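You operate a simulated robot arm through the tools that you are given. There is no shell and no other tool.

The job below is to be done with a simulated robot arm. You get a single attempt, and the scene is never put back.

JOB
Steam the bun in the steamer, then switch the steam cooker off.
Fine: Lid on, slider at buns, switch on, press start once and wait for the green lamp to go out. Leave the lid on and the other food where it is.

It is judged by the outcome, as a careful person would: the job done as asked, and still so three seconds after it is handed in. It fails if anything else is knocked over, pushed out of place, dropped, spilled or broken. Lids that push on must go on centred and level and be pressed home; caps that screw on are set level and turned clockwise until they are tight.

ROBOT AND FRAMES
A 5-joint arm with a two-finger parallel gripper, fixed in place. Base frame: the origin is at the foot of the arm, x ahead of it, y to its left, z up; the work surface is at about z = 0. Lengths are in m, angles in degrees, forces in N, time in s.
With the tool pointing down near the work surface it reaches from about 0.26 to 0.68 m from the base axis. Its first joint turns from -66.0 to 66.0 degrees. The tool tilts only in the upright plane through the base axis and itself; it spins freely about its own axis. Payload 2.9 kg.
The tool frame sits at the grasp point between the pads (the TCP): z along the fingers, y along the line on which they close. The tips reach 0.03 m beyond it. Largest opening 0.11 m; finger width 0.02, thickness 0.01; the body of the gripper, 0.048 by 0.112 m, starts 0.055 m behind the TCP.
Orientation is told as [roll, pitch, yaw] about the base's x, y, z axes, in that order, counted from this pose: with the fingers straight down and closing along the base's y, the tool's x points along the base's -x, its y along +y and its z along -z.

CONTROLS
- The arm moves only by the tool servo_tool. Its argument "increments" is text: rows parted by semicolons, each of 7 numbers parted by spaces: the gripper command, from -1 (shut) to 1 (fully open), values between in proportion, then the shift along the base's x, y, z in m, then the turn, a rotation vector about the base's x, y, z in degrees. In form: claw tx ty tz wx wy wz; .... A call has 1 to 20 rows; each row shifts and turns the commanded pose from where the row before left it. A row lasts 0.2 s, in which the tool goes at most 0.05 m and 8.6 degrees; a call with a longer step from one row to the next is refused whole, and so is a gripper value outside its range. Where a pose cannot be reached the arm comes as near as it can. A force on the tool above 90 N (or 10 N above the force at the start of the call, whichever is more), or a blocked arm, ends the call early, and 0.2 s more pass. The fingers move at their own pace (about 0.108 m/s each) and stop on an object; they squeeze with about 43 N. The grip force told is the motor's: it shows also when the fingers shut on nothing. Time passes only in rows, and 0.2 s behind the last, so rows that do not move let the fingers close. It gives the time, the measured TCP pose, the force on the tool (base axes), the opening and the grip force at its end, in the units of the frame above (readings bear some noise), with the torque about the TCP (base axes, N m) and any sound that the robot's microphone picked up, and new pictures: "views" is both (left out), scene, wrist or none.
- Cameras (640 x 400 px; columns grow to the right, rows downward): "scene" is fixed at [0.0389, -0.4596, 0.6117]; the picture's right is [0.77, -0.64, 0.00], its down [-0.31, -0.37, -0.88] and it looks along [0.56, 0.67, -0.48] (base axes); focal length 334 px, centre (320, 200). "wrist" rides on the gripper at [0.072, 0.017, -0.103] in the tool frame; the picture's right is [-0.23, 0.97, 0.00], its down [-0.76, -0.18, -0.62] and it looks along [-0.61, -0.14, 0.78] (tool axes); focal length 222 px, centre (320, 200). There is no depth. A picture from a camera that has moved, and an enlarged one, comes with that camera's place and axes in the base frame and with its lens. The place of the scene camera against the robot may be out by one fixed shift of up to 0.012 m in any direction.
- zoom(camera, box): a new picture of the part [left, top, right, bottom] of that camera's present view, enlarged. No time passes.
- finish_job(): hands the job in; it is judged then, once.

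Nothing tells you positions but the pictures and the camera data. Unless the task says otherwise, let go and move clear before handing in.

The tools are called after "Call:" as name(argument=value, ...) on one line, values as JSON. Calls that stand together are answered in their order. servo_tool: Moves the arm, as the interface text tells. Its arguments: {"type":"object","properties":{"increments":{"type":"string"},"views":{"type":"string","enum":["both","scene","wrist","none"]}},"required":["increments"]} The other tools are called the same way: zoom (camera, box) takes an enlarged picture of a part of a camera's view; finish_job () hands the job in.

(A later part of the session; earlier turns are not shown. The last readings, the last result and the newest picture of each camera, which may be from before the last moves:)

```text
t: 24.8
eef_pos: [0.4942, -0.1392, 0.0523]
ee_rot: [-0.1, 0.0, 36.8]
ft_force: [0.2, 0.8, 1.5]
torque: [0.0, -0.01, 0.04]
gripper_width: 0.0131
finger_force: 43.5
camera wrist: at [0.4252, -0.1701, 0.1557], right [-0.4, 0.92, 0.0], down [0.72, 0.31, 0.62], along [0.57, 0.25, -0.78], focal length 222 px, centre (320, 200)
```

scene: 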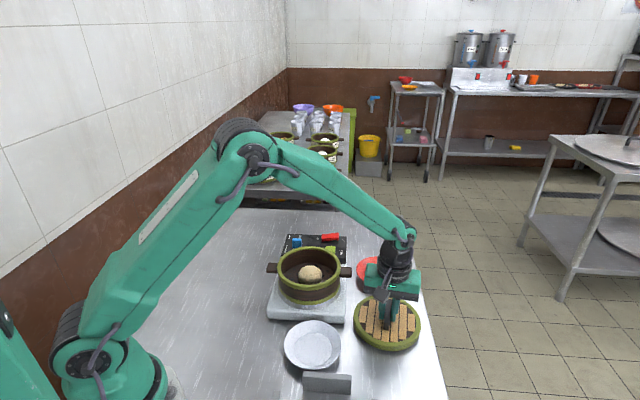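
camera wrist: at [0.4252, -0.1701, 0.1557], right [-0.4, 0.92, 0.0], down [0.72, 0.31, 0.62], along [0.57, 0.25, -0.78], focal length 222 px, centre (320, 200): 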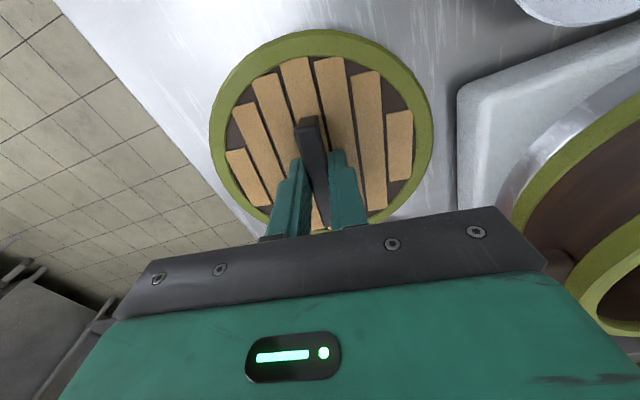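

The handle is gripped at 13 mm width. I'll lift straight up slowly and check that the lid hangs level.

Call:
servo_tool(increments="-1 0 0 0.01 0 0 0;-1 0 0 0.015 0 0 0;-1 0 0 0.02 0 0 0;-1 0 0 0.03 0 0 0;-1 0 0 0.03 0 0 0;-1 0 0 0.03 0 0 0;-1 0 0 0 0 0 0;-1 0 0 0 0 0 0", views="both")

```text
t: 26.6
eef_pos: [0.4938, -0.1399, 0.1913]
ee_rot: [-0.1, -0.1, 36.8]
ft_force: [1.1, 0.0, -1.0]
torque: [0.01, 0.0, 0.04]
gripper_width: 0.013
finger_force: 42.7
camera wrist: at [0.4254, -0.1709, 0.2923], right [-0.4, 0.92, 0.0], down [0.72, 0.31, 0.62], along [0.57, 0.25, -0.78], focal length 222 px, centre (320, 200)
```

scene: 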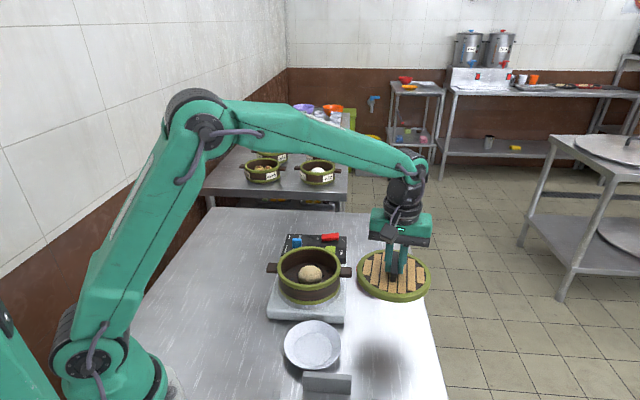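
wrist: 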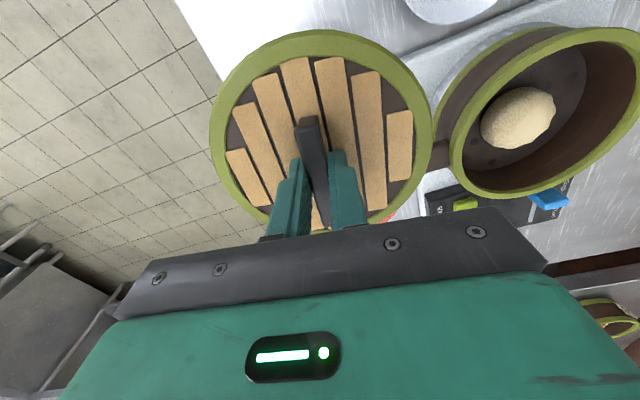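

Call:
zoom(camera="wrist", box=[200, 20, 440, 240])

Call:
zoom(camera="scene", box=[260, 220, 440, 320])

```text
1.82 times, centred on (320, 130) of wrist
camera zoom: at [0.4254, -0.1709, 0.2923], right [-0.4, 0.92, 0.0], down [0.72, 0.31, 0.62], along [0.57, 0.25, -0.78], focal length 404 px, centre (320, 327)
```

zoom: 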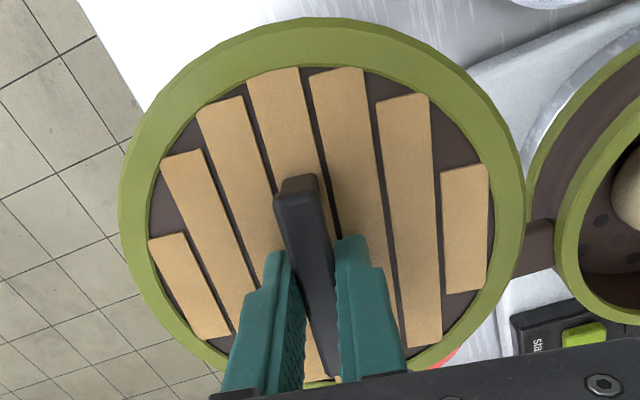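

```text
3.56 times, centred on (350, 270) of scene
camera zoom: at [0.0389, -0.4596, 0.6117], right [0.77, -0.64, 0.0], down [-0.31, -0.37, -0.88], along [0.56, 0.67, -0.48], focal length 1188 px, centre (213, -49)
```

zoom: 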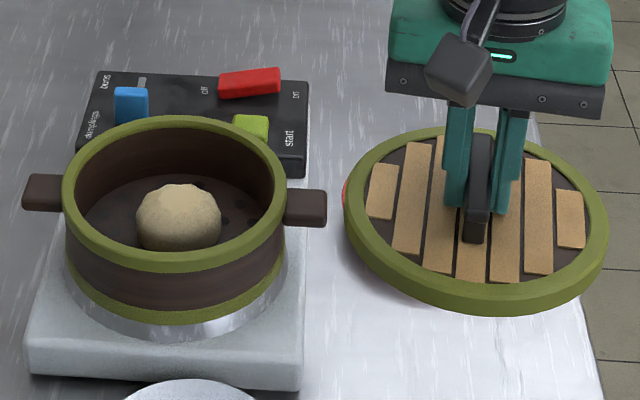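

The lid hangs level in the grip. I'll carry it above the basket at a safe height, then check alignment with the scene camera.

Call:
servo_tool(increments="-1 -0.0131 0.0295 0.001 0 0 0;-1 -0.0131 0.0295 0 0 0 0;-1 -0.0131 0.0295 0 0 0 0;-1 -0.0131 0.0295 0 0 0 0;-1 -0.0131 0.0295 0 0 0 0;-1 -0.0134 0.0295 0 0 0 0;-1 0 0 0 0 0 0;-1 0 0 0 0 0 0", views="both")

```text
t: 28.4
eef_pos: [0.4162, 0.0372, 0.1898]
ee_rot: [0.0, 0.0, 36.7]
ft_force: [0.2, -0.3, 0.0]
torque: [-0.01, -0.01, 0.01]
gripper_width: 0.013
finger_force: 42.9
camera wrist: at [0.3471, 0.0067, 0.2927], right [-0.4, 0.92, 0.0], down [0.72, 0.31, 0.62], along [0.57, 0.25, -0.78], focal length 222 px, centre (320, 200)
```

scene: 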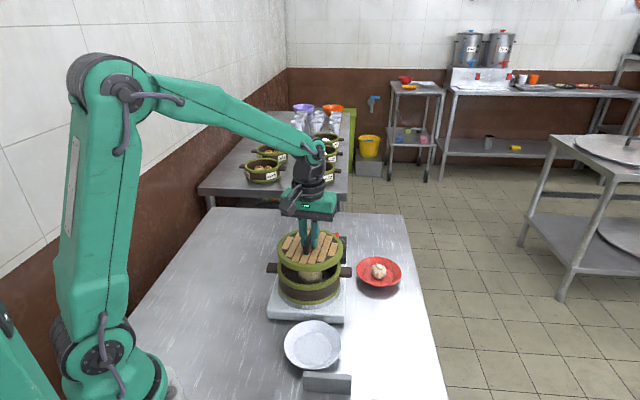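
wrist: 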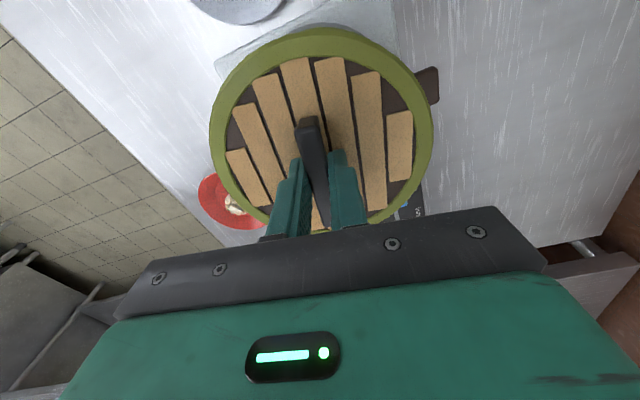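

Call:
zoom(camera="scene", box=[260, 220, 360, 320])

```text
4.00 times, centred on (310, 270) of scene
camera zoom: at [0.0389, -0.4596, 0.6117], right [0.77, -0.64, 0.0], down [-0.31, -0.37, -0.88], along [0.56, 0.67, -0.48], focal length 1337 px, centre (360, -80)
```

zoom: 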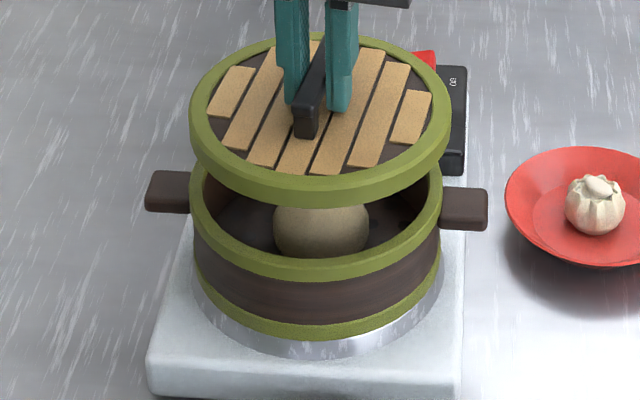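

Call:
zoom(camera="scene", box=[300, 225, 350, 295])

Call:
zoom(camera="scene", box=[270, 225, 320, 295])

```text
5.71 times, centred on (325, 260) of scene
camera zoom: at [0.0389, -0.4596, 0.6117], right [0.77, -0.64, 0.0], down [-0.31, -0.37, -0.88], along [0.56, 0.67, -0.48], focal length 1910 px, centre (291, -143)
```

zoom: 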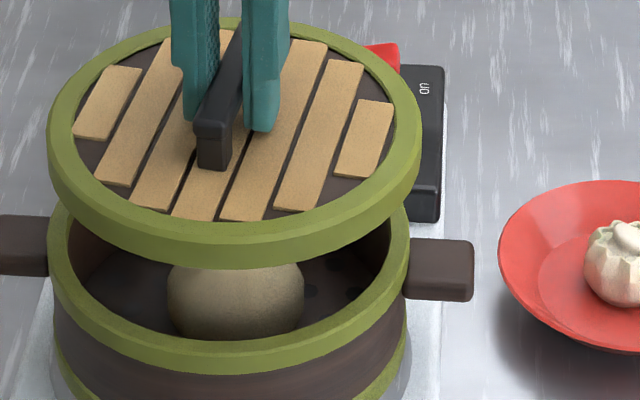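

```text
5.71 times, centred on (295, 260) of scene
camera zoom: at [0.0389, -0.4596, 0.6117], right [0.77, -0.64, 0.0], down [-0.31, -0.37, -0.88], along [0.56, 0.67, -0.48], focal length 1910 px, centre (463, -143)
```

zoom: 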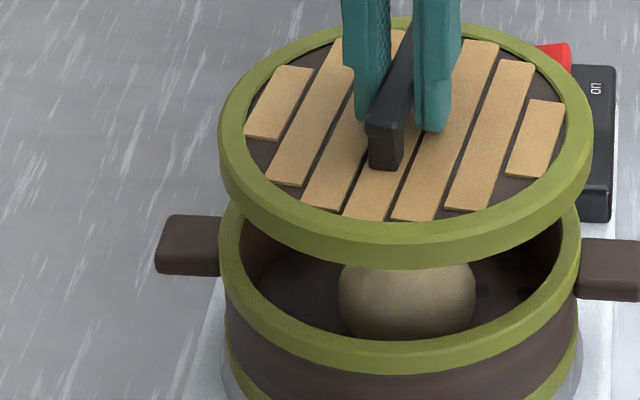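

Compared with the basket, the lid looks about 5 mm too far in +x. I'll correct this and lower to just above the rim for a closer comparison.

Call:
servo_tool(increments="-1 -0.0045 -0.001 0 0 0 0;-1 0 0 -0.01 0 0 0;-1 0 0 -0.01 0 0 0;-1 0 0 -0.008 0 0 0;-1 0 0 0 0 0 0", views="scene")

Call:
zoom(camera="scene", box=[270, 230, 350, 310])

Call:
zoom(camera="wrist", box=[200, 20, 440, 240])

```text
t: 29.6
eef_pos: [0.4119, 0.0362, 0.1598]
ee_rot: [0.0, 0.0, 36.8]
ft_force: [0.2, 0.3, -0.6]
torque: [0.01, 0.0, -0.01]
gripper_width: 0.0128
finger_force: 43.4
```

scene: 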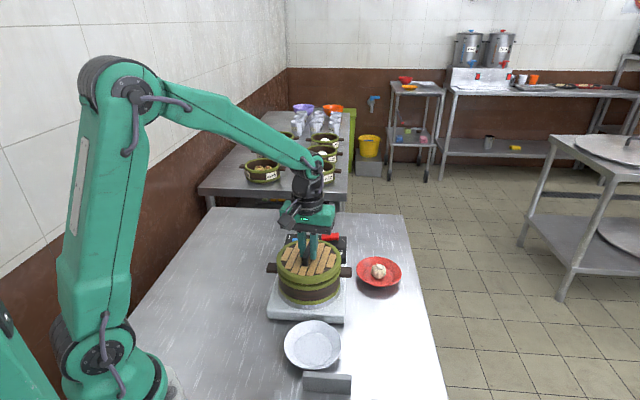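

```text
5.00 times, centred on (310, 270) of scene
camera zoom: at [0.0389, -0.4596, 0.6117], right [0.77, -0.64, 0.0], down [-0.31, -0.37, -0.88], along [0.56, 0.67, -0.48], focal length 1671 px, centre (370, -150)
```

zoom: 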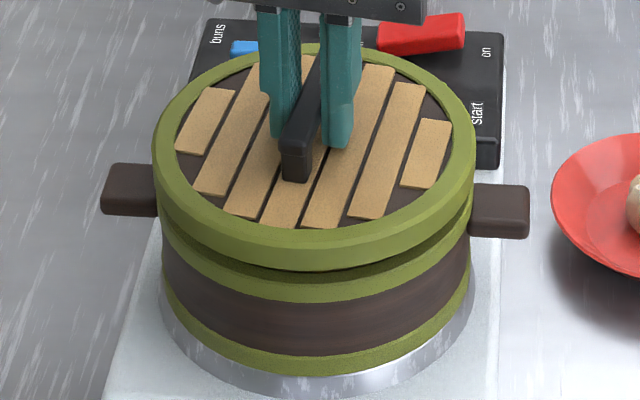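

```text
1.82 times, centred on (320, 130) of wrist
camera zoom: at [0.3425, 0.0059, 0.263], right [-0.4, 0.92, 0.0], down [0.72, 0.31, 0.62], along [0.57, 0.25, -0.78], focal length 404 px, centre (320, 327)
```

zoom: 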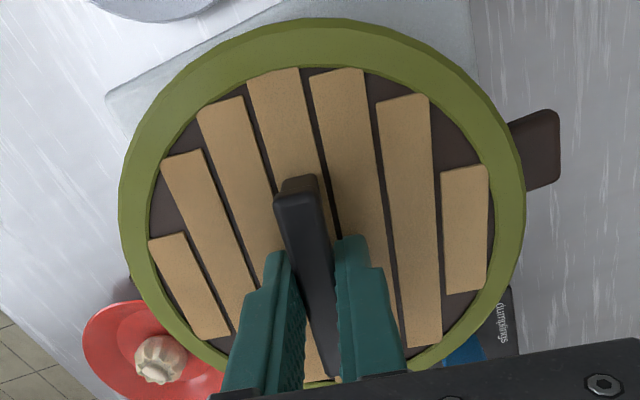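

Call:
zoom(camera="scene", box=[274, 262, 344, 302])

Call:
zoom(camera="scene", box=[270, 250, 310, 290])

Call:
zoom(camera="scene", box=[320, 250, 360, 290])

```text
9.14 times, centred on (309, 282) of scene
camera zoom: at [0.0389, -0.4596, 0.6117], right [0.77, -0.64, 0.0], down [-0.31, -0.37, -0.88], along [0.56, 0.67, -0.48], focal length 3056 px, centre (421, -550)
```

zoom: 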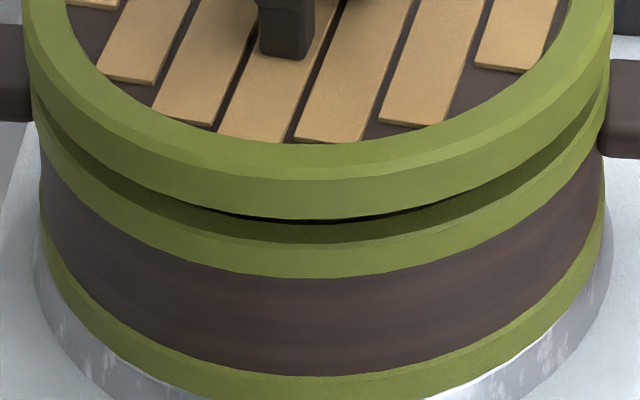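

```text
10.00 times, centred on (290, 270) of scene
camera zoom: at [0.0389, -0.4596, 0.6117], right [0.77, -0.64, 0.0], down [-0.31, -0.37, -0.88], along [0.56, 0.67, -0.48], focal length 3342 px, centre (620, -500)
```

zoom: 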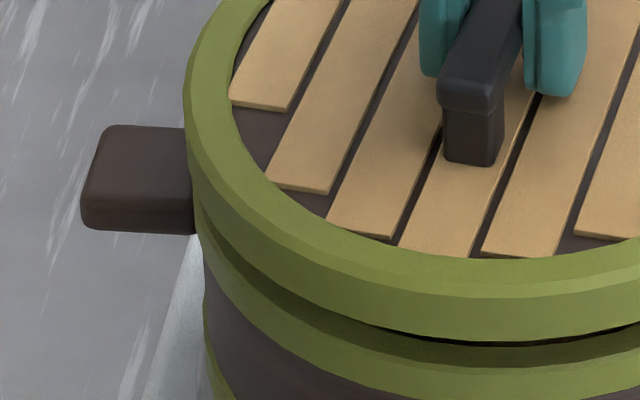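

```text
10.00 times, centred on (340, 270) of scene
camera zoom: at [0.0389, -0.4596, 0.6117], right [0.77, -0.64, 0.0], down [-0.31, -0.37, -0.88], along [0.56, 0.67, -0.48], focal length 3342 px, centre (120, -500)
```

zoom: 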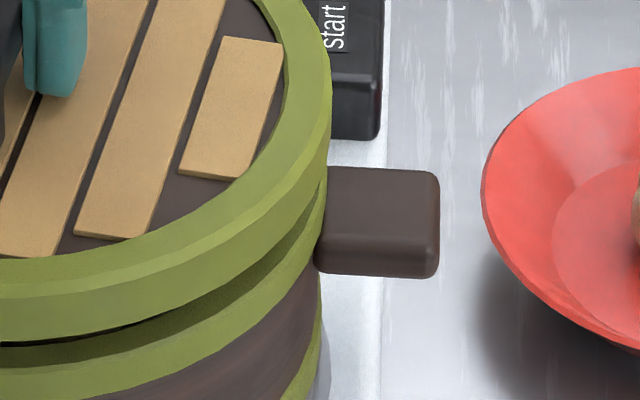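

Sideways alignment is within about 1 mm and fore-aft within about 2 mm; I'll nudge +1 mm in x and lower slowly to contact.

Call:
servo_tool(increments="-1 0.001 0.0003 -0.003 0 0 0;-1 0 0 -0.003 0 0 0;-1 0 0 0 0 0 0", views="none")

Call:
servo_tool(increments="-1 0 0 -0.002 0 0 0;-1 0 0 0 0 0 0", views="none")

Call:
servo_tool(increments="-1 0 0 -0.002 0 0 0;-1 0 0 0 0 0 0", views="scene")

```text
t: 30.4
eef_pos: [0.4103, 0.0358, 0.1545]
ee_rot: [0.0, 0.0, 36.8]
ft_force: [0.7, -0.2, -0.4]
torque: [0.02, -0.03, -0.01]
gripper_width: 0.0131
finger_force: 43.3
```

```text
t: 31.0
eef_pos: [0.4115, 0.0376, 0.1532]
ee_rot: [-0.1, 0.0, 36.9]
ft_force: [-0.1, 0.6, 0.6]
torque: [0.0, 0.02, -0.02]
gripper_width: 0.013
finger_force: 43.1
```

```text
t: 31.6
eef_pos: [0.4117, 0.0385, 0.1511]
ee_rot: [0.0, 0.0, 36.8]
ft_force: [1.7, -0.3, -1.1]
torque: [-0.01, -0.01, 0.0]
gripper_width: 0.0127
finger_force: 43.0
```

scene: 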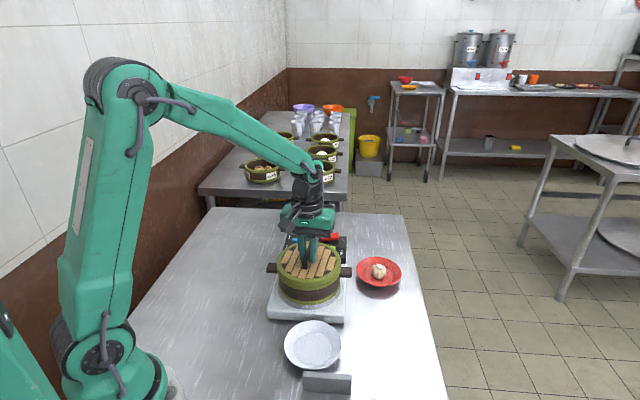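

Call:
zoom(camera="scene", box=[274, 262, 344, 302])

Call:
zoom(camera="scene", box=[270, 230, 350, 310])

```text
9.14 times, centred on (309, 282) of scene
camera zoom: at [0.0389, -0.4596, 0.6117], right [0.77, -0.64, 0.0], down [-0.31, -0.37, -0.88], along [0.56, 0.67, -0.48], focal length 3056 px, centre (421, -550)
```

zoom: 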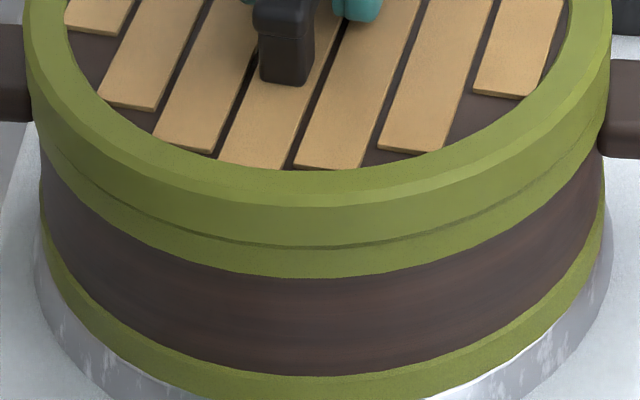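

```text
5.00 times, centred on (310, 270) of scene
camera zoom: at [0.0389, -0.4596, 0.6117], right [0.77, -0.64, 0.0], down [-0.31, -0.37, -0.88], along [0.56, 0.67, -0.48], focal length 1671 px, centre (370, -150)
```

zoom: 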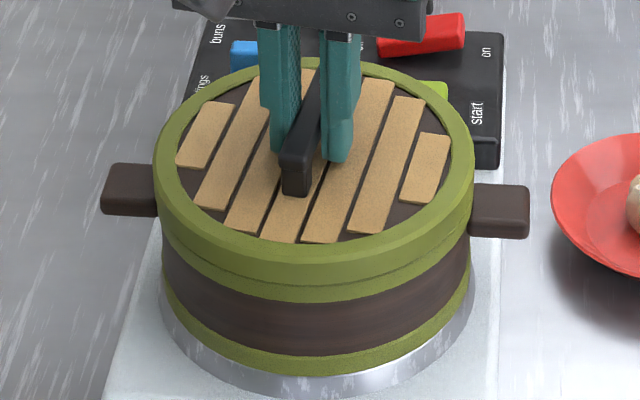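

Call:
zoom(camera="scene", box=[266, 250, 296, 290])

Call:
zoom(camera="scene", box=[326, 250, 356, 290])

```text
10.00 times, centred on (281, 270) of scene
camera zoom: at [0.0389, -0.4596, 0.6117], right [0.77, -0.64, 0.0], down [-0.31, -0.37, -0.88], along [0.56, 0.67, -0.48], focal length 3342 px, centre (710, -500)
```

zoom: 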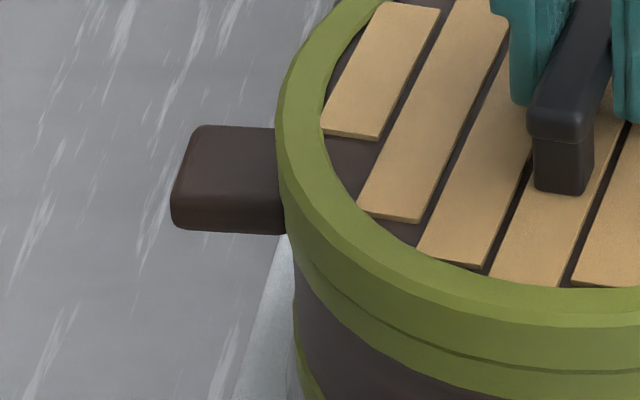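

```text
10.00 times, centred on (341, 270) of scene
camera zoom: at [0.0389, -0.4596, 0.6117], right [0.77, -0.64, 0.0], down [-0.31, -0.37, -0.88], along [0.56, 0.67, -0.48], focal length 3342 px, centre (110, -500)
```

zoom: 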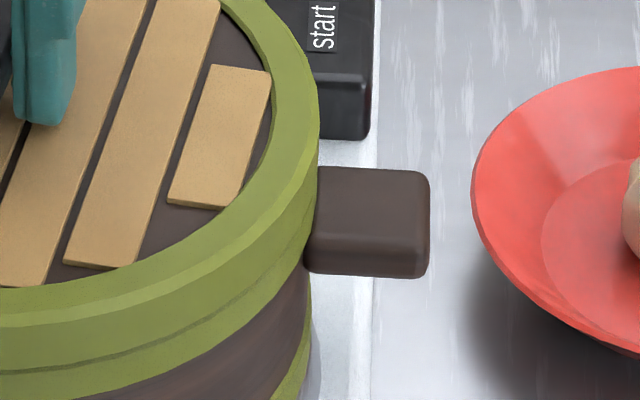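

The lid is nearly seated and centred; I'll shift it about 1 mm in the camera's right direction and continue down.

Call:
servo_tool(increments="-1 0.0007 -0.0006 -0.001 0 0 0;-1 0 0 0 0 0 0", views="none")

Call:
servo_tool(increments="-1 0 0 -0.001 0 0 0;-1 0 0 0 0 0 0", views="none")

Call:
servo_tool(increments="-1 0 0 -0.001 0 0 0;-1 0 0 0 0 0 0", views="none")

```text
t: 32.2
eef_pos: [0.4126, 0.0362, 0.1504]
ee_rot: [0.0, 0.0, 36.8]
ft_force: [1.0, 0.4, -0.2]
torque: [-0.01, 0.02, 0.0]
gripper_width: 0.013
finger_force: 43.0
```

```text
t: 32.8
eef_pos: [0.412, 0.0364, 0.1506]
ee_rot: [0.0, 0.0, 36.7]
ft_force: [0.1, -0.8, 0.3]
torque: [-0.02, 0.03, 0.01]
gripper_width: 0.013
finger_force: 43.6
```

```text
t: 33.4
eef_pos: [0.413, 0.0359, 0.1477]
ee_rot: [-0.1, 0.0, 36.8]
ft_force: [0.1, 0.1, -1.1]
torque: [0.0, -0.02, -0.02]
gripper_width: 0.0131
finger_force: 43.2
```

Call:
servo_tool(increments="-1 0 0 -0.001 0 0 0;-1 0 0 0 0 0 0", views="none")

Call:
servo_tool(increments="-1 0 0 -0.001 0 0 0;-1 0 0 0 0 0 0", views="scene")

Call:
zoom(camera="scene", box=[274, 262, 344, 302])

```text
t: 34.0
eef_pos: [0.4137, 0.0367, 0.1474]
ee_rot: [0.0, 0.0, 36.8]
ft_force: [0.0, 0.6, -0.1]
torque: [-0.03, -0.02, 0.01]
gripper_width: 0.0128
finger_force: 43.4
```

```text
t: 34.6
eef_pos: [0.4137, 0.0372, 0.1469]
ee_rot: [0.1, 0.0, 36.8]
ft_force: [-3.2, 0.9, 8.2]
torque: [-0.12, 0.2, 0.01]
gripper_width: 0.0127
finger_force: 42.9
```

scene: 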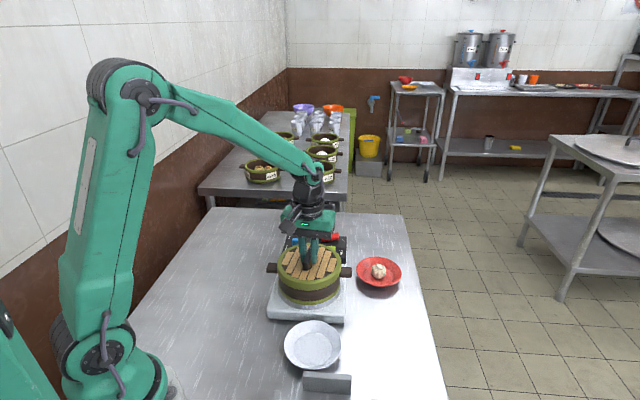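

```text
9.14 times, centred on (309, 282) of scene
camera zoom: at [0.0389, -0.4596, 0.6117], right [0.77, -0.64, 0.0], down [-0.31, -0.37, -0.88], along [0.56, 0.67, -0.48], focal length 3056 px, centre (421, -550)
```

zoom: 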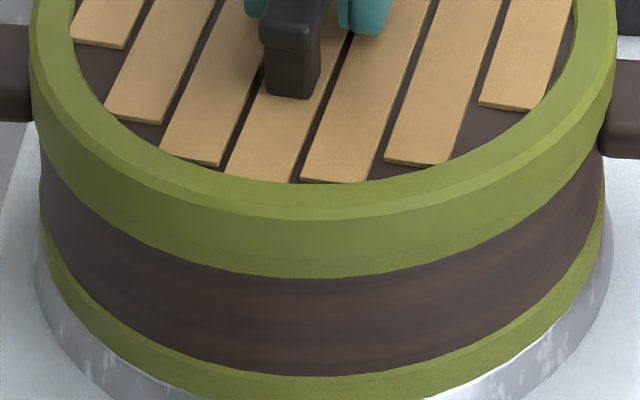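

Contact began at TCP z≈0.146 with the lid edge overlapping the rim, so it seems to nest. I'll look closely before pressing further.

Call:
zoom(camera="scene", box=[270, 230, 350, 310])

Call:
zoom(camera="scene", box=[266, 250, 296, 290])

Call:
zoom(camera="scene", box=[326, 250, 356, 290])

```text
5.00 times, centred on (310, 270) of scene
camera zoom: at [0.0389, -0.4596, 0.6117], right [0.77, -0.64, 0.0], down [-0.31, -0.37, -0.88], along [0.56, 0.67, -0.48], focal length 1671 px, centre (370, -150)
```

zoom: 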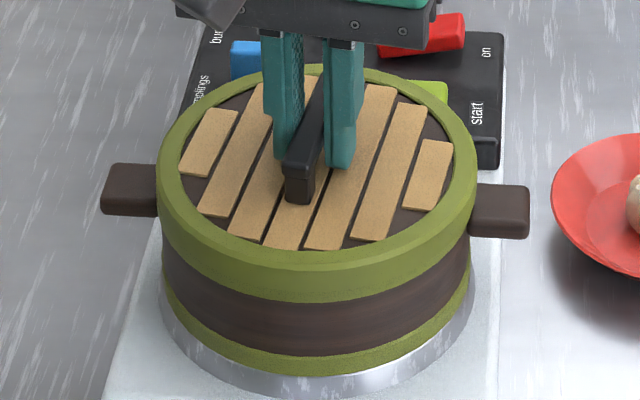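

```text
10.00 times, centred on (281, 270) of scene
camera zoom: at [0.0389, -0.4596, 0.6117], right [0.77, -0.64, 0.0], down [-0.31, -0.37, -0.88], along [0.56, 0.67, -0.48], focal length 3342 px, centre (710, -500)
```

zoom: 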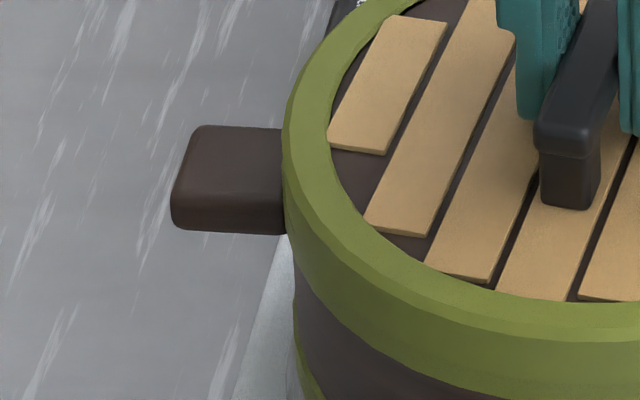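

```text
10.00 times, centred on (341, 270) of scene
camera zoom: at [0.0389, -0.4596, 0.6117], right [0.77, -0.64, 0.0], down [-0.31, -0.37, -0.88], along [0.56, 0.67, -0.48], focal length 3342 px, centre (110, -500)
```

zoom: 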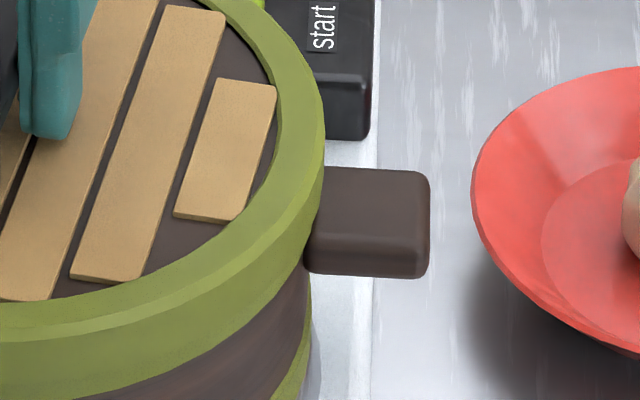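

Call:
servo_tool(increments="-1 0 0 -0.001 0 0 0;-1 0 0 0 0 0 0", views="none")

Call:
servo_tool(increments="-1 0 0 -0.001 0 0 0;-1 0 0 0 0 0 0", views="none")

Call:
servo_tool(increments="-1 0 0 -0.001 0 0 0;-1 0 0 0 0 0 0", views="both")

```text
t: 35.2
eef_pos: [0.4131, 0.0379, 0.1468]
ee_rot: [0.1, -0.1, 36.6]
ft_force: [-14.2, -1.9, 31.1]
torque: [-0.14, 0.37, 0.0]
gripper_width: 0.0131
finger_force: 42.7
```

```text
t: 35.8
eef_pos: [0.4143, 0.0372, 0.1456]
ee_rot: [-0.1, -0.3, 36.7]
ft_force: [-11.3, 5.8, 37.6]
torque: [-0.1, 0.47, -0.07]
gripper_width: 0.0127
finger_force: 42.9
```

```text
t: 36.4
eef_pos: [0.4131, 0.0371, 0.1456]
ee_rot: [-0.2, -0.3, 36.7]
ft_force: [-11.4, 6.4, 48.8]
torque: [-0.23, 0.74, 0.07]
gripper_width: 0.0125
finger_force: 43.2
camera wrist: at [0.344, 0.0062, 0.2481], right [-0.4, 0.92, 0.0], down [0.71, 0.31, 0.63], along [0.58, 0.25, -0.78], focal length 222 px, centre (320, 200)
```

scene: 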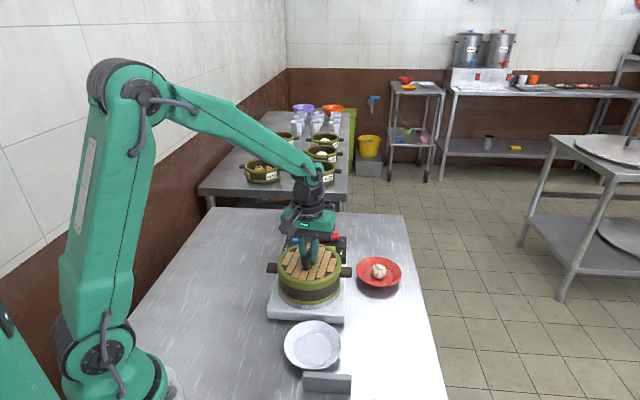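
wrist: 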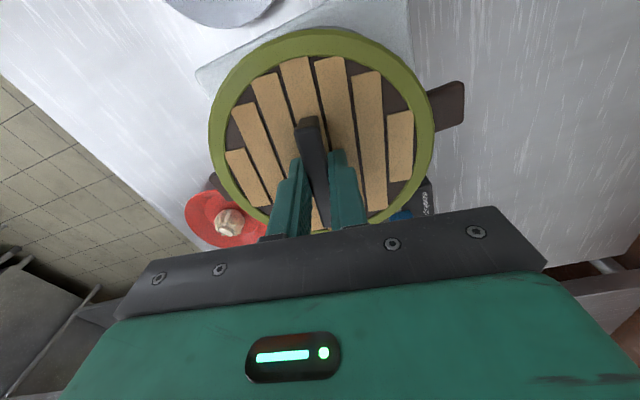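

Call:
zoom(camera="scene", box=[274, 252, 344, 302])

Call:
zoom(camera="scene", box=[262, 240, 302, 300])

Call:
zoom(camera="scene", box=[320, 240, 360, 300])

Call:
zoom(camera="wrist", box=[190, 20, 450, 250])

```text
8.00 times, centred on (309, 277) of scene
camera zoom: at [0.0387, -0.4596, 0.6117], right [0.77, -0.64, 0.0], down [-0.31, -0.37, -0.88], along [0.56, 0.67, -0.48], focal length 2674 px, centre (408, -416)
```

zoom: 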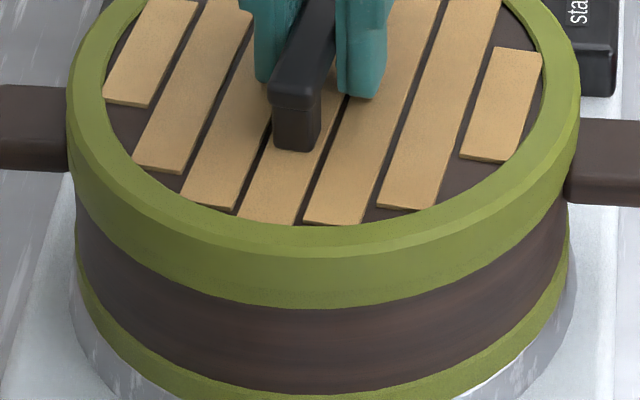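

```text
6.67 times, centred on (282, 270) of scene
camera zoom: at [0.0387, -0.4596, 0.6117], right [0.77, -0.64, 0.0], down [-0.31, -0.37, -0.88], along [0.56, 0.67, -0.48], focal length 2228 px, centre (573, -267)
```

zoom: 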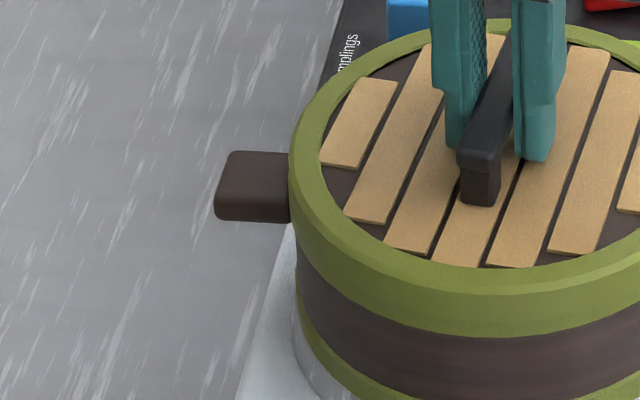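

```text
6.67 times, centred on (340, 270) of scene
camera zoom: at [0.0387, -0.4596, 0.6117], right [0.77, -0.64, 0.0], down [-0.31, -0.37, -0.88], along [0.56, 0.67, -0.48], focal length 2228 px, centre (187, -267)
```

zoom: 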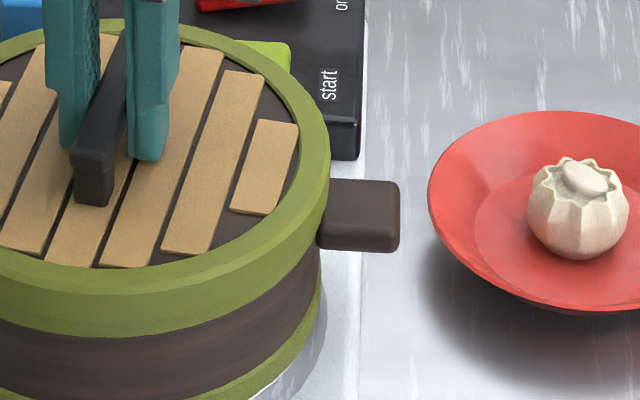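

```text
1.74 times, centred on (320, 135) of wrist
camera zoom: at [0.344, 0.0062, 0.2481], right [-0.4, 0.92, 0.0], down [0.71, 0.31, 0.63], along [0.58, 0.25, -0.78], focal length 386 px, centre (320, 313)
```

zoom: 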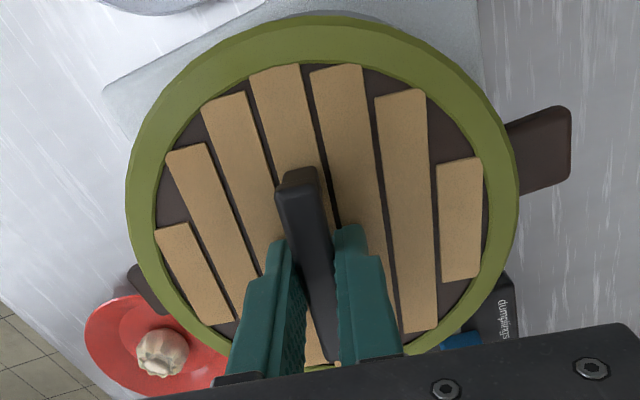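

The lid sits level and centred, overlapping the rim, and stays rigid at about 49 N. I'll press once a bit harder to be sure it is home, then relieve.

Call:
servo_tool(increments="-1 0 0 -0.001 0 0 0;-1 0 0 -0.001 0 0 0;-1 0 0 0 0 0 0", views="none")

```text
t: 37.2
eef_pos: [0.414, 0.0372, 0.1452]
ee_rot: [-0.1, -0.3, 36.8]
ft_force: [-21.1, 8.7, 65.8]
torque: [-0.01, 0.76, 0.06]
gripper_width: 0.013
finger_force: 42.9
```

Call:
servo_tool(increments="-1 0 0 0.002 0 0 0;-1 0 0 0.002 0 0 0;-1 0 0 0.0005 0 0 0;-1 0 0 0 0 0 0", views="none")

```text
t: 38.2
eef_pos: [0.4145, 0.0377, 0.1453]
ee_rot: [-0.2, -0.1, 36.8]
ft_force: [6.2, 9.9, 16.8]
torque: [0.63, -0.99, 0.21]
gripper_width: 0.013
finger_force: 43.5
```

Call:
servo_tool(increments="-1 0 0 0.001 0 0 0;-1 0 0 0 0 0 0", views="none")

```text
t: 38.8
eef_pos: [0.4126, 0.0366, 0.1451]
ee_rot: [0.1, 0.2, 36.6]
ft_force: [3.6, 0.5, 8.0]
torque: [0.27, -0.65, -0.12]
gripper_width: 0.013
finger_force: 43.0
```

Call:
servo_tool(increments="-0.7 0 0 0 0 0 0;-0.4 0 0 0 0 0 0;-0.2 0 0 0 0 0 0;-0.2 0 0 0 0 0 0", views="none")

```text
t: 39.8
eef_pos: [0.413, 0.0375, 0.1459]
ee_rot: [-0.1, 0.2, 36.7]
ft_force: [-0.7, 0.0, 0.4]
torque: [-0.04, 0.06, 0.01]
gripper_width: 0.0437
finger_force: 0.1
```

The handle is released with no residual force. I'll lift straight up and inspect the lid.

Call:
servo_tool(increments="-0.2 0 0 0.02 0 0 0;-0.2 0 0 0.03 0 0 0;-0.2 0 0 0.04 0 0 0;-0.2 0 0 0.03 0 0 0;-0.2 0 0 0 0 0 0", views="both")

Call:
zoom(camera="scene", box=[260, 225, 360, 315])

Call:
zoom(camera="wrist", box=[200, 10, 440, 210])

```text
t: 41.0
eef_pos: [0.4103, 0.0342, 0.2668]
ee_rot: [-0.1, 0.0, 36.8]
ft_force: [0.1, 0.7, -0.2]
torque: [-0.02, 0.01, 0.0]
gripper_width: 0.044
finger_force: 0.0
camera wrist: at [0.3423, 0.004, 0.3695], right [-0.4, 0.92, 0.0], down [0.72, 0.31, 0.62], along [0.57, 0.25, -0.78], focal length 222 px, centre (320, 200)
```

scene: 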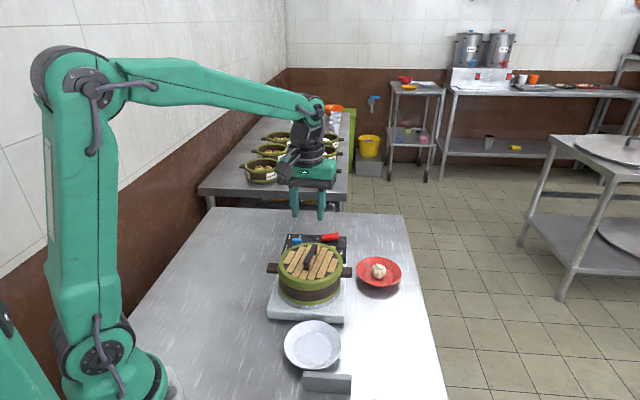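
wrist: 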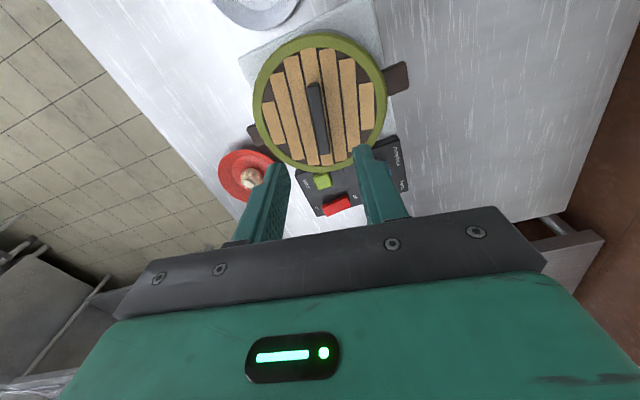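

```text
4.44 times, centred on (310, 270) of scene
camera zoom: at [0.0389, -0.4596, 0.6117], right [0.77, -0.64, 0.0], down [-0.31, -0.37, -0.88], along [0.56, 0.67, -0.48], focal length 1485 px, centre (364, -111)
```

zoom: 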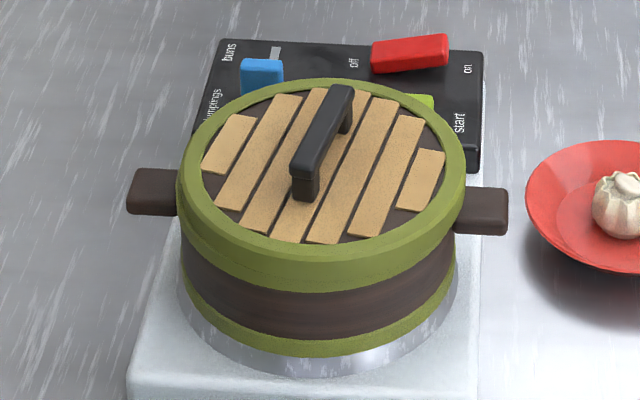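

```text
2.00 times, centred on (320, 110) of wrist
camera zoom: at [0.3423, 0.004, 0.3695], right [-0.4, 0.92, 0.0], down [0.72, 0.31, 0.62], along [0.57, 0.25, -0.78], focal length 444 px, centre (320, 380)
```

zoom: 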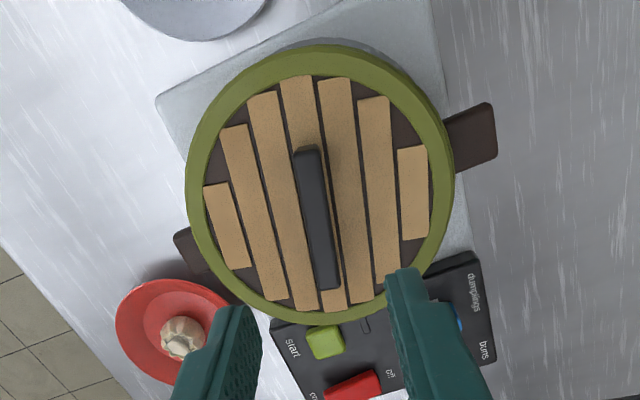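

I'll check the seam carefully to see whether the lid stayed down and level after release.

Call:
zoom(camera="scene", box=[274, 262, 344, 302])

Call:
zoom(camera="scene", box=[266, 250, 296, 290])

Call:
zoom(camera="scene", box=[326, 250, 356, 290])

```text
9.14 times, centred on (309, 282) of scene
camera zoom: at [0.0389, -0.4596, 0.6117], right [0.77, -0.64, 0.0], down [-0.31, -0.37, -0.88], along [0.56, 0.67, -0.48], focal length 3056 px, centre (421, -550)
```

zoom: 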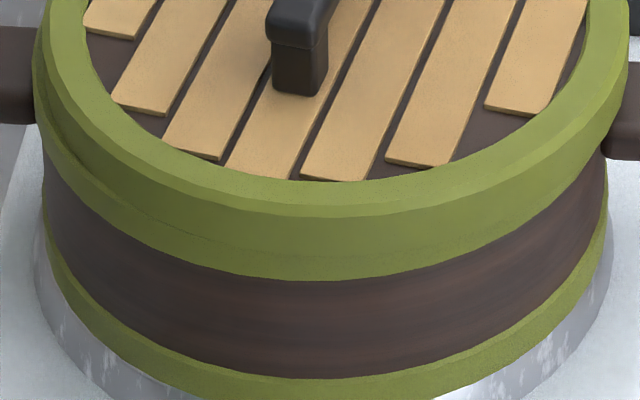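

```text
10.00 times, centred on (281, 270) of scene
camera zoom: at [0.0389, -0.4596, 0.6117], right [0.77, -0.64, 0.0], down [-0.31, -0.37, -0.88], along [0.56, 0.67, -0.48], focal length 3342 px, centre (710, -500)
```

zoom: 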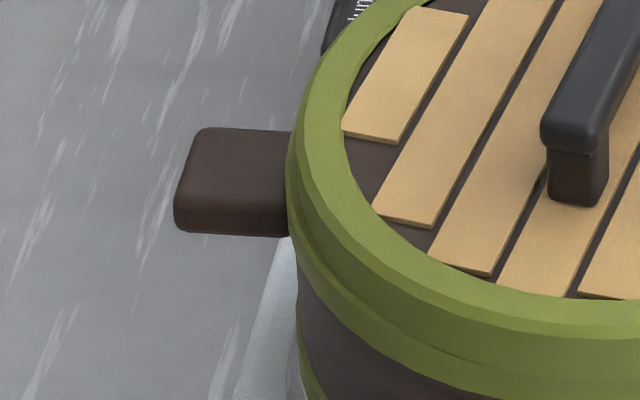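

```text
10.00 times, centred on (341, 270) of scene
camera zoom: at [0.0389, -0.4596, 0.6117], right [0.77, -0.64, 0.0], down [-0.31, -0.37, -0.88], along [0.56, 0.67, -0.48], focal length 3342 px, centre (110, -500)
```

zoom: 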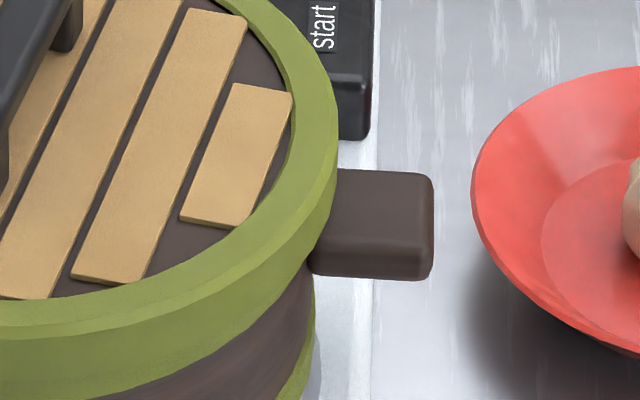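

The lid looks slightly shifted to the camera's right after release. I need accurate views to judge whether it is level and centred.

Call:
zoom(camera="scene", box=[270, 235, 310, 265])

Call:
zoom(camera="scene", box=[310, 235, 350, 265])

Call:
zoom(camera="scene", box=[270, 265, 310, 300])

Call:
zoom(camera="scene", box=[310, 265, 350, 300])

```text
13.33 times, centred on (290, 250) of scene
camera zoom: at [0.0389, -0.4596, 0.6117], right [0.77, -0.64, 0.0], down [-0.31, -0.37, -0.88], along [0.56, 0.67, -0.48], focal length 4456 px, centre (720, -467)
```

zoom: 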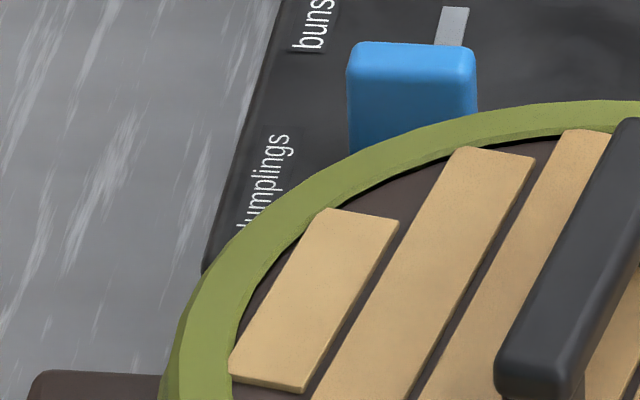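

```text
13.33 times, centred on (330, 250) of scene
camera zoom: at [0.0389, -0.4596, 0.6117], right [0.77, -0.64, 0.0], down [-0.31, -0.37, -0.88], along [0.56, 0.67, -0.48], focal length 4456 px, centre (187, -467)
```

zoom: 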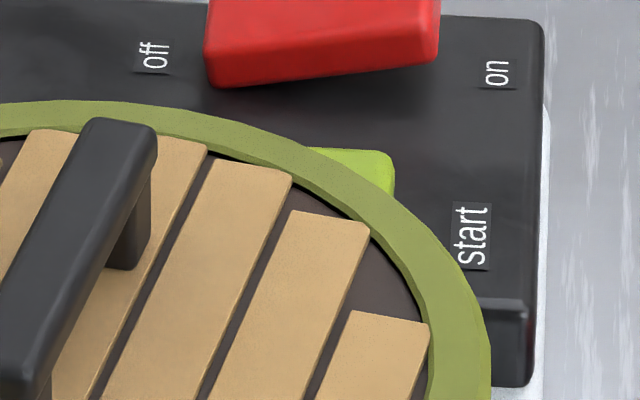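

```text
11.43 times, centred on (290, 282) of scene
camera zoom: at [0.0389, -0.4596, 0.6117], right [0.77, -0.64, 0.0], down [-0.31, -0.37, -0.88], along [0.56, 0.67, -0.48], focal length 3820 px, centre (663, -743)
```

zoom: 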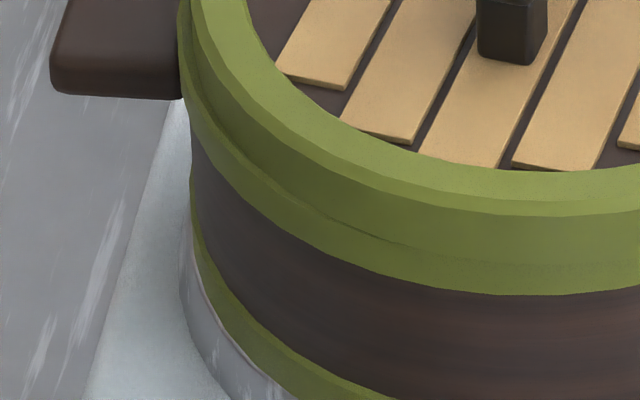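

```text
11.43 times, centred on (330, 282) of scene
camera zoom: at [0.0389, -0.4596, 0.6117], right [0.77, -0.64, 0.0], down [-0.31, -0.37, -0.88], along [0.56, 0.67, -0.48], focal length 3820 px, centre (206, -743)
```

zoom: 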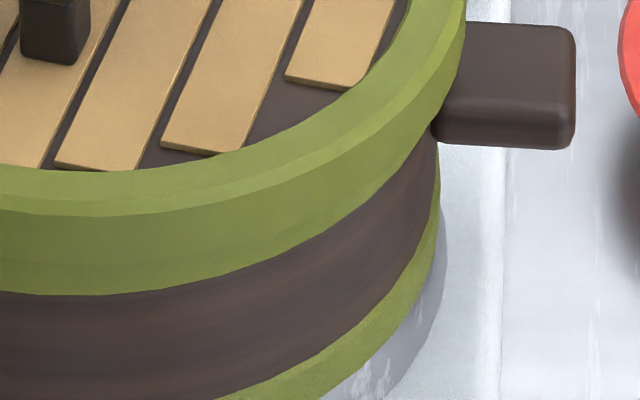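

Call:
zoom(camera="scene", box=[283, 264, 299, 290])

Call:
zoom(camera="scene", box=[323, 264, 339, 290])

```text
15.38 times, centred on (291, 277) of scene
camera zoom: at [0.0389, -0.4596, 0.6117], right [0.77, -0.64, 0.0], down [-0.31, -0.37, -0.88], along [0.56, 0.67, -0.48], focal length 5142 px, centre (766, -985)
```

zoom: 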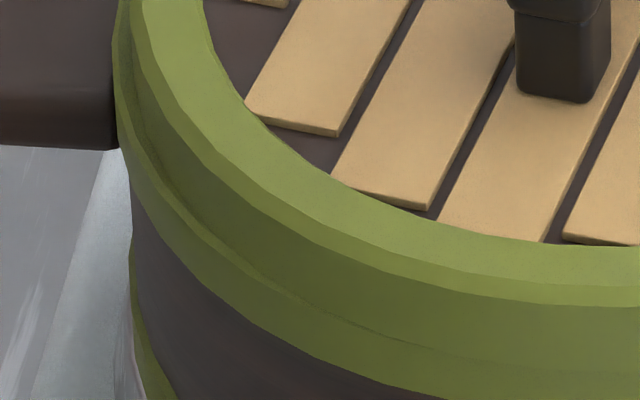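

```text
15.38 times, centred on (331, 277) of scene
camera zoom: at [0.0389, -0.4596, 0.6117], right [0.77, -0.64, 0.0], down [-0.31, -0.37, -0.88], along [0.56, 0.67, -0.48], focal length 5142 px, centre (151, -985)
```

zoom: 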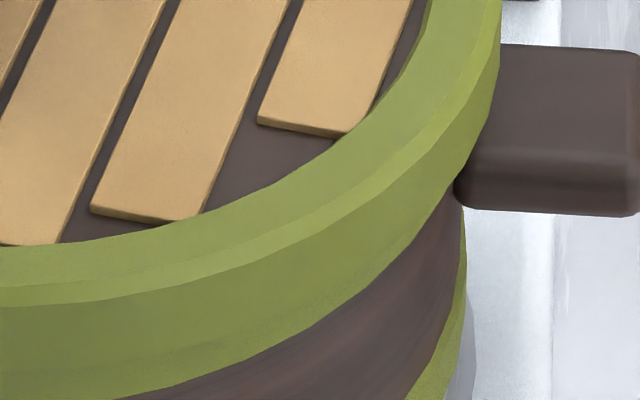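

Call:
zoom(camera="scene", box=[272, 255, 288, 275])

Call:
zoom(camera="scene", box=[333, 255, 349, 275])

Call:
zoom(camera="scene", box=[302, 276, 318, 296])

Call:
zoom(camera="scene", box=[302, 234, 318, 254])

```text
16.00 times, centred on (280, 265) of scene
camera zoom: at [0.0389, -0.4596, 0.6117], right [0.77, -0.64, 0.0], down [-0.31, -0.37, -0.88], along [0.56, 0.67, -0.48], focal length 5348 px, centre (960, -840)
```

zoom: 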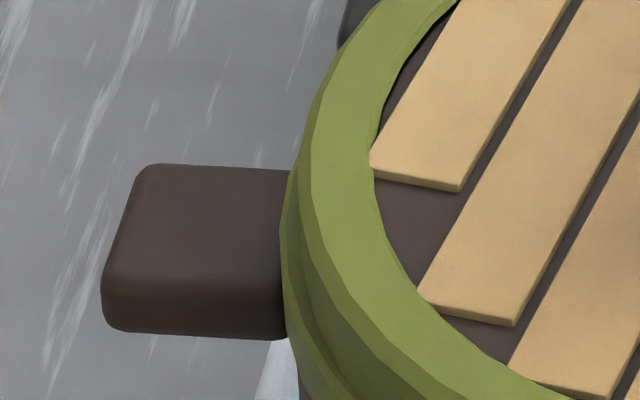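

```text
16.00 times, centred on (341, 265) of scene
camera zoom: at [0.0389, -0.4596, 0.6117], right [0.77, -0.64, 0.0], down [-0.31, -0.37, -0.88], along [0.56, 0.67, -0.48], focal length 5348 px, centre (-16, -840)
```

zoom: 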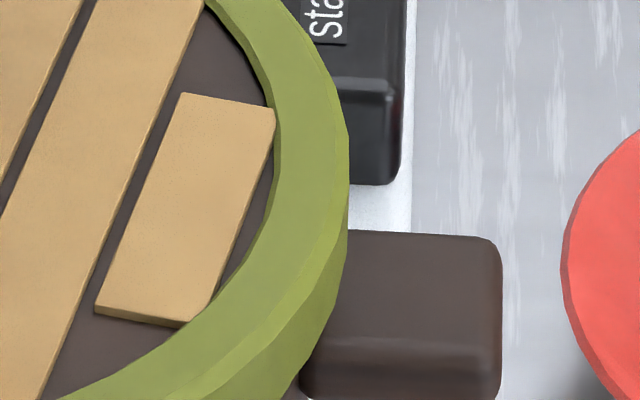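

```text
16.00 times, centred on (310, 286) of scene
camera zoom: at [0.0389, -0.4596, 0.6117], right [0.77, -0.64, 0.0], down [-0.31, -0.37, -0.88], along [0.56, 0.67, -0.48], focal length 5348 px, centre (480, -1176)
```

zoom: 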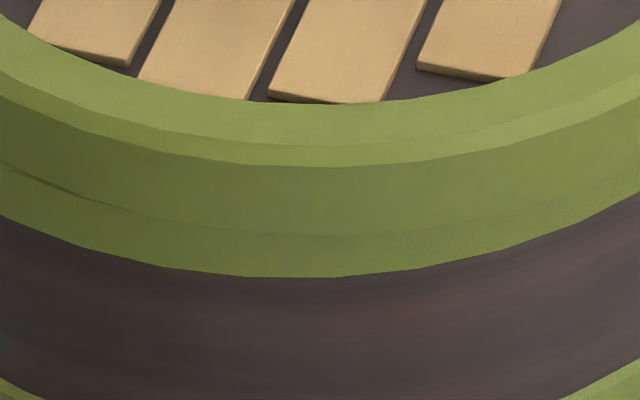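

```text
16.00 times, centred on (310, 244) of scene
camera zoom: at [0.0389, -0.4596, 0.6117], right [0.77, -0.64, 0.0], down [-0.31, -0.37, -0.88], along [0.56, 0.67, -0.48], focal length 5348 px, centre (480, -504)
```

zoom: 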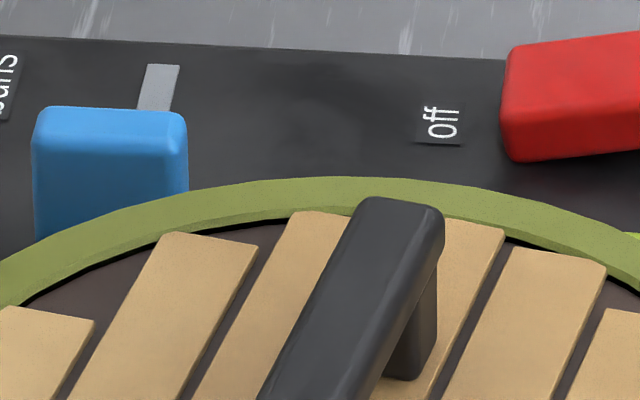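

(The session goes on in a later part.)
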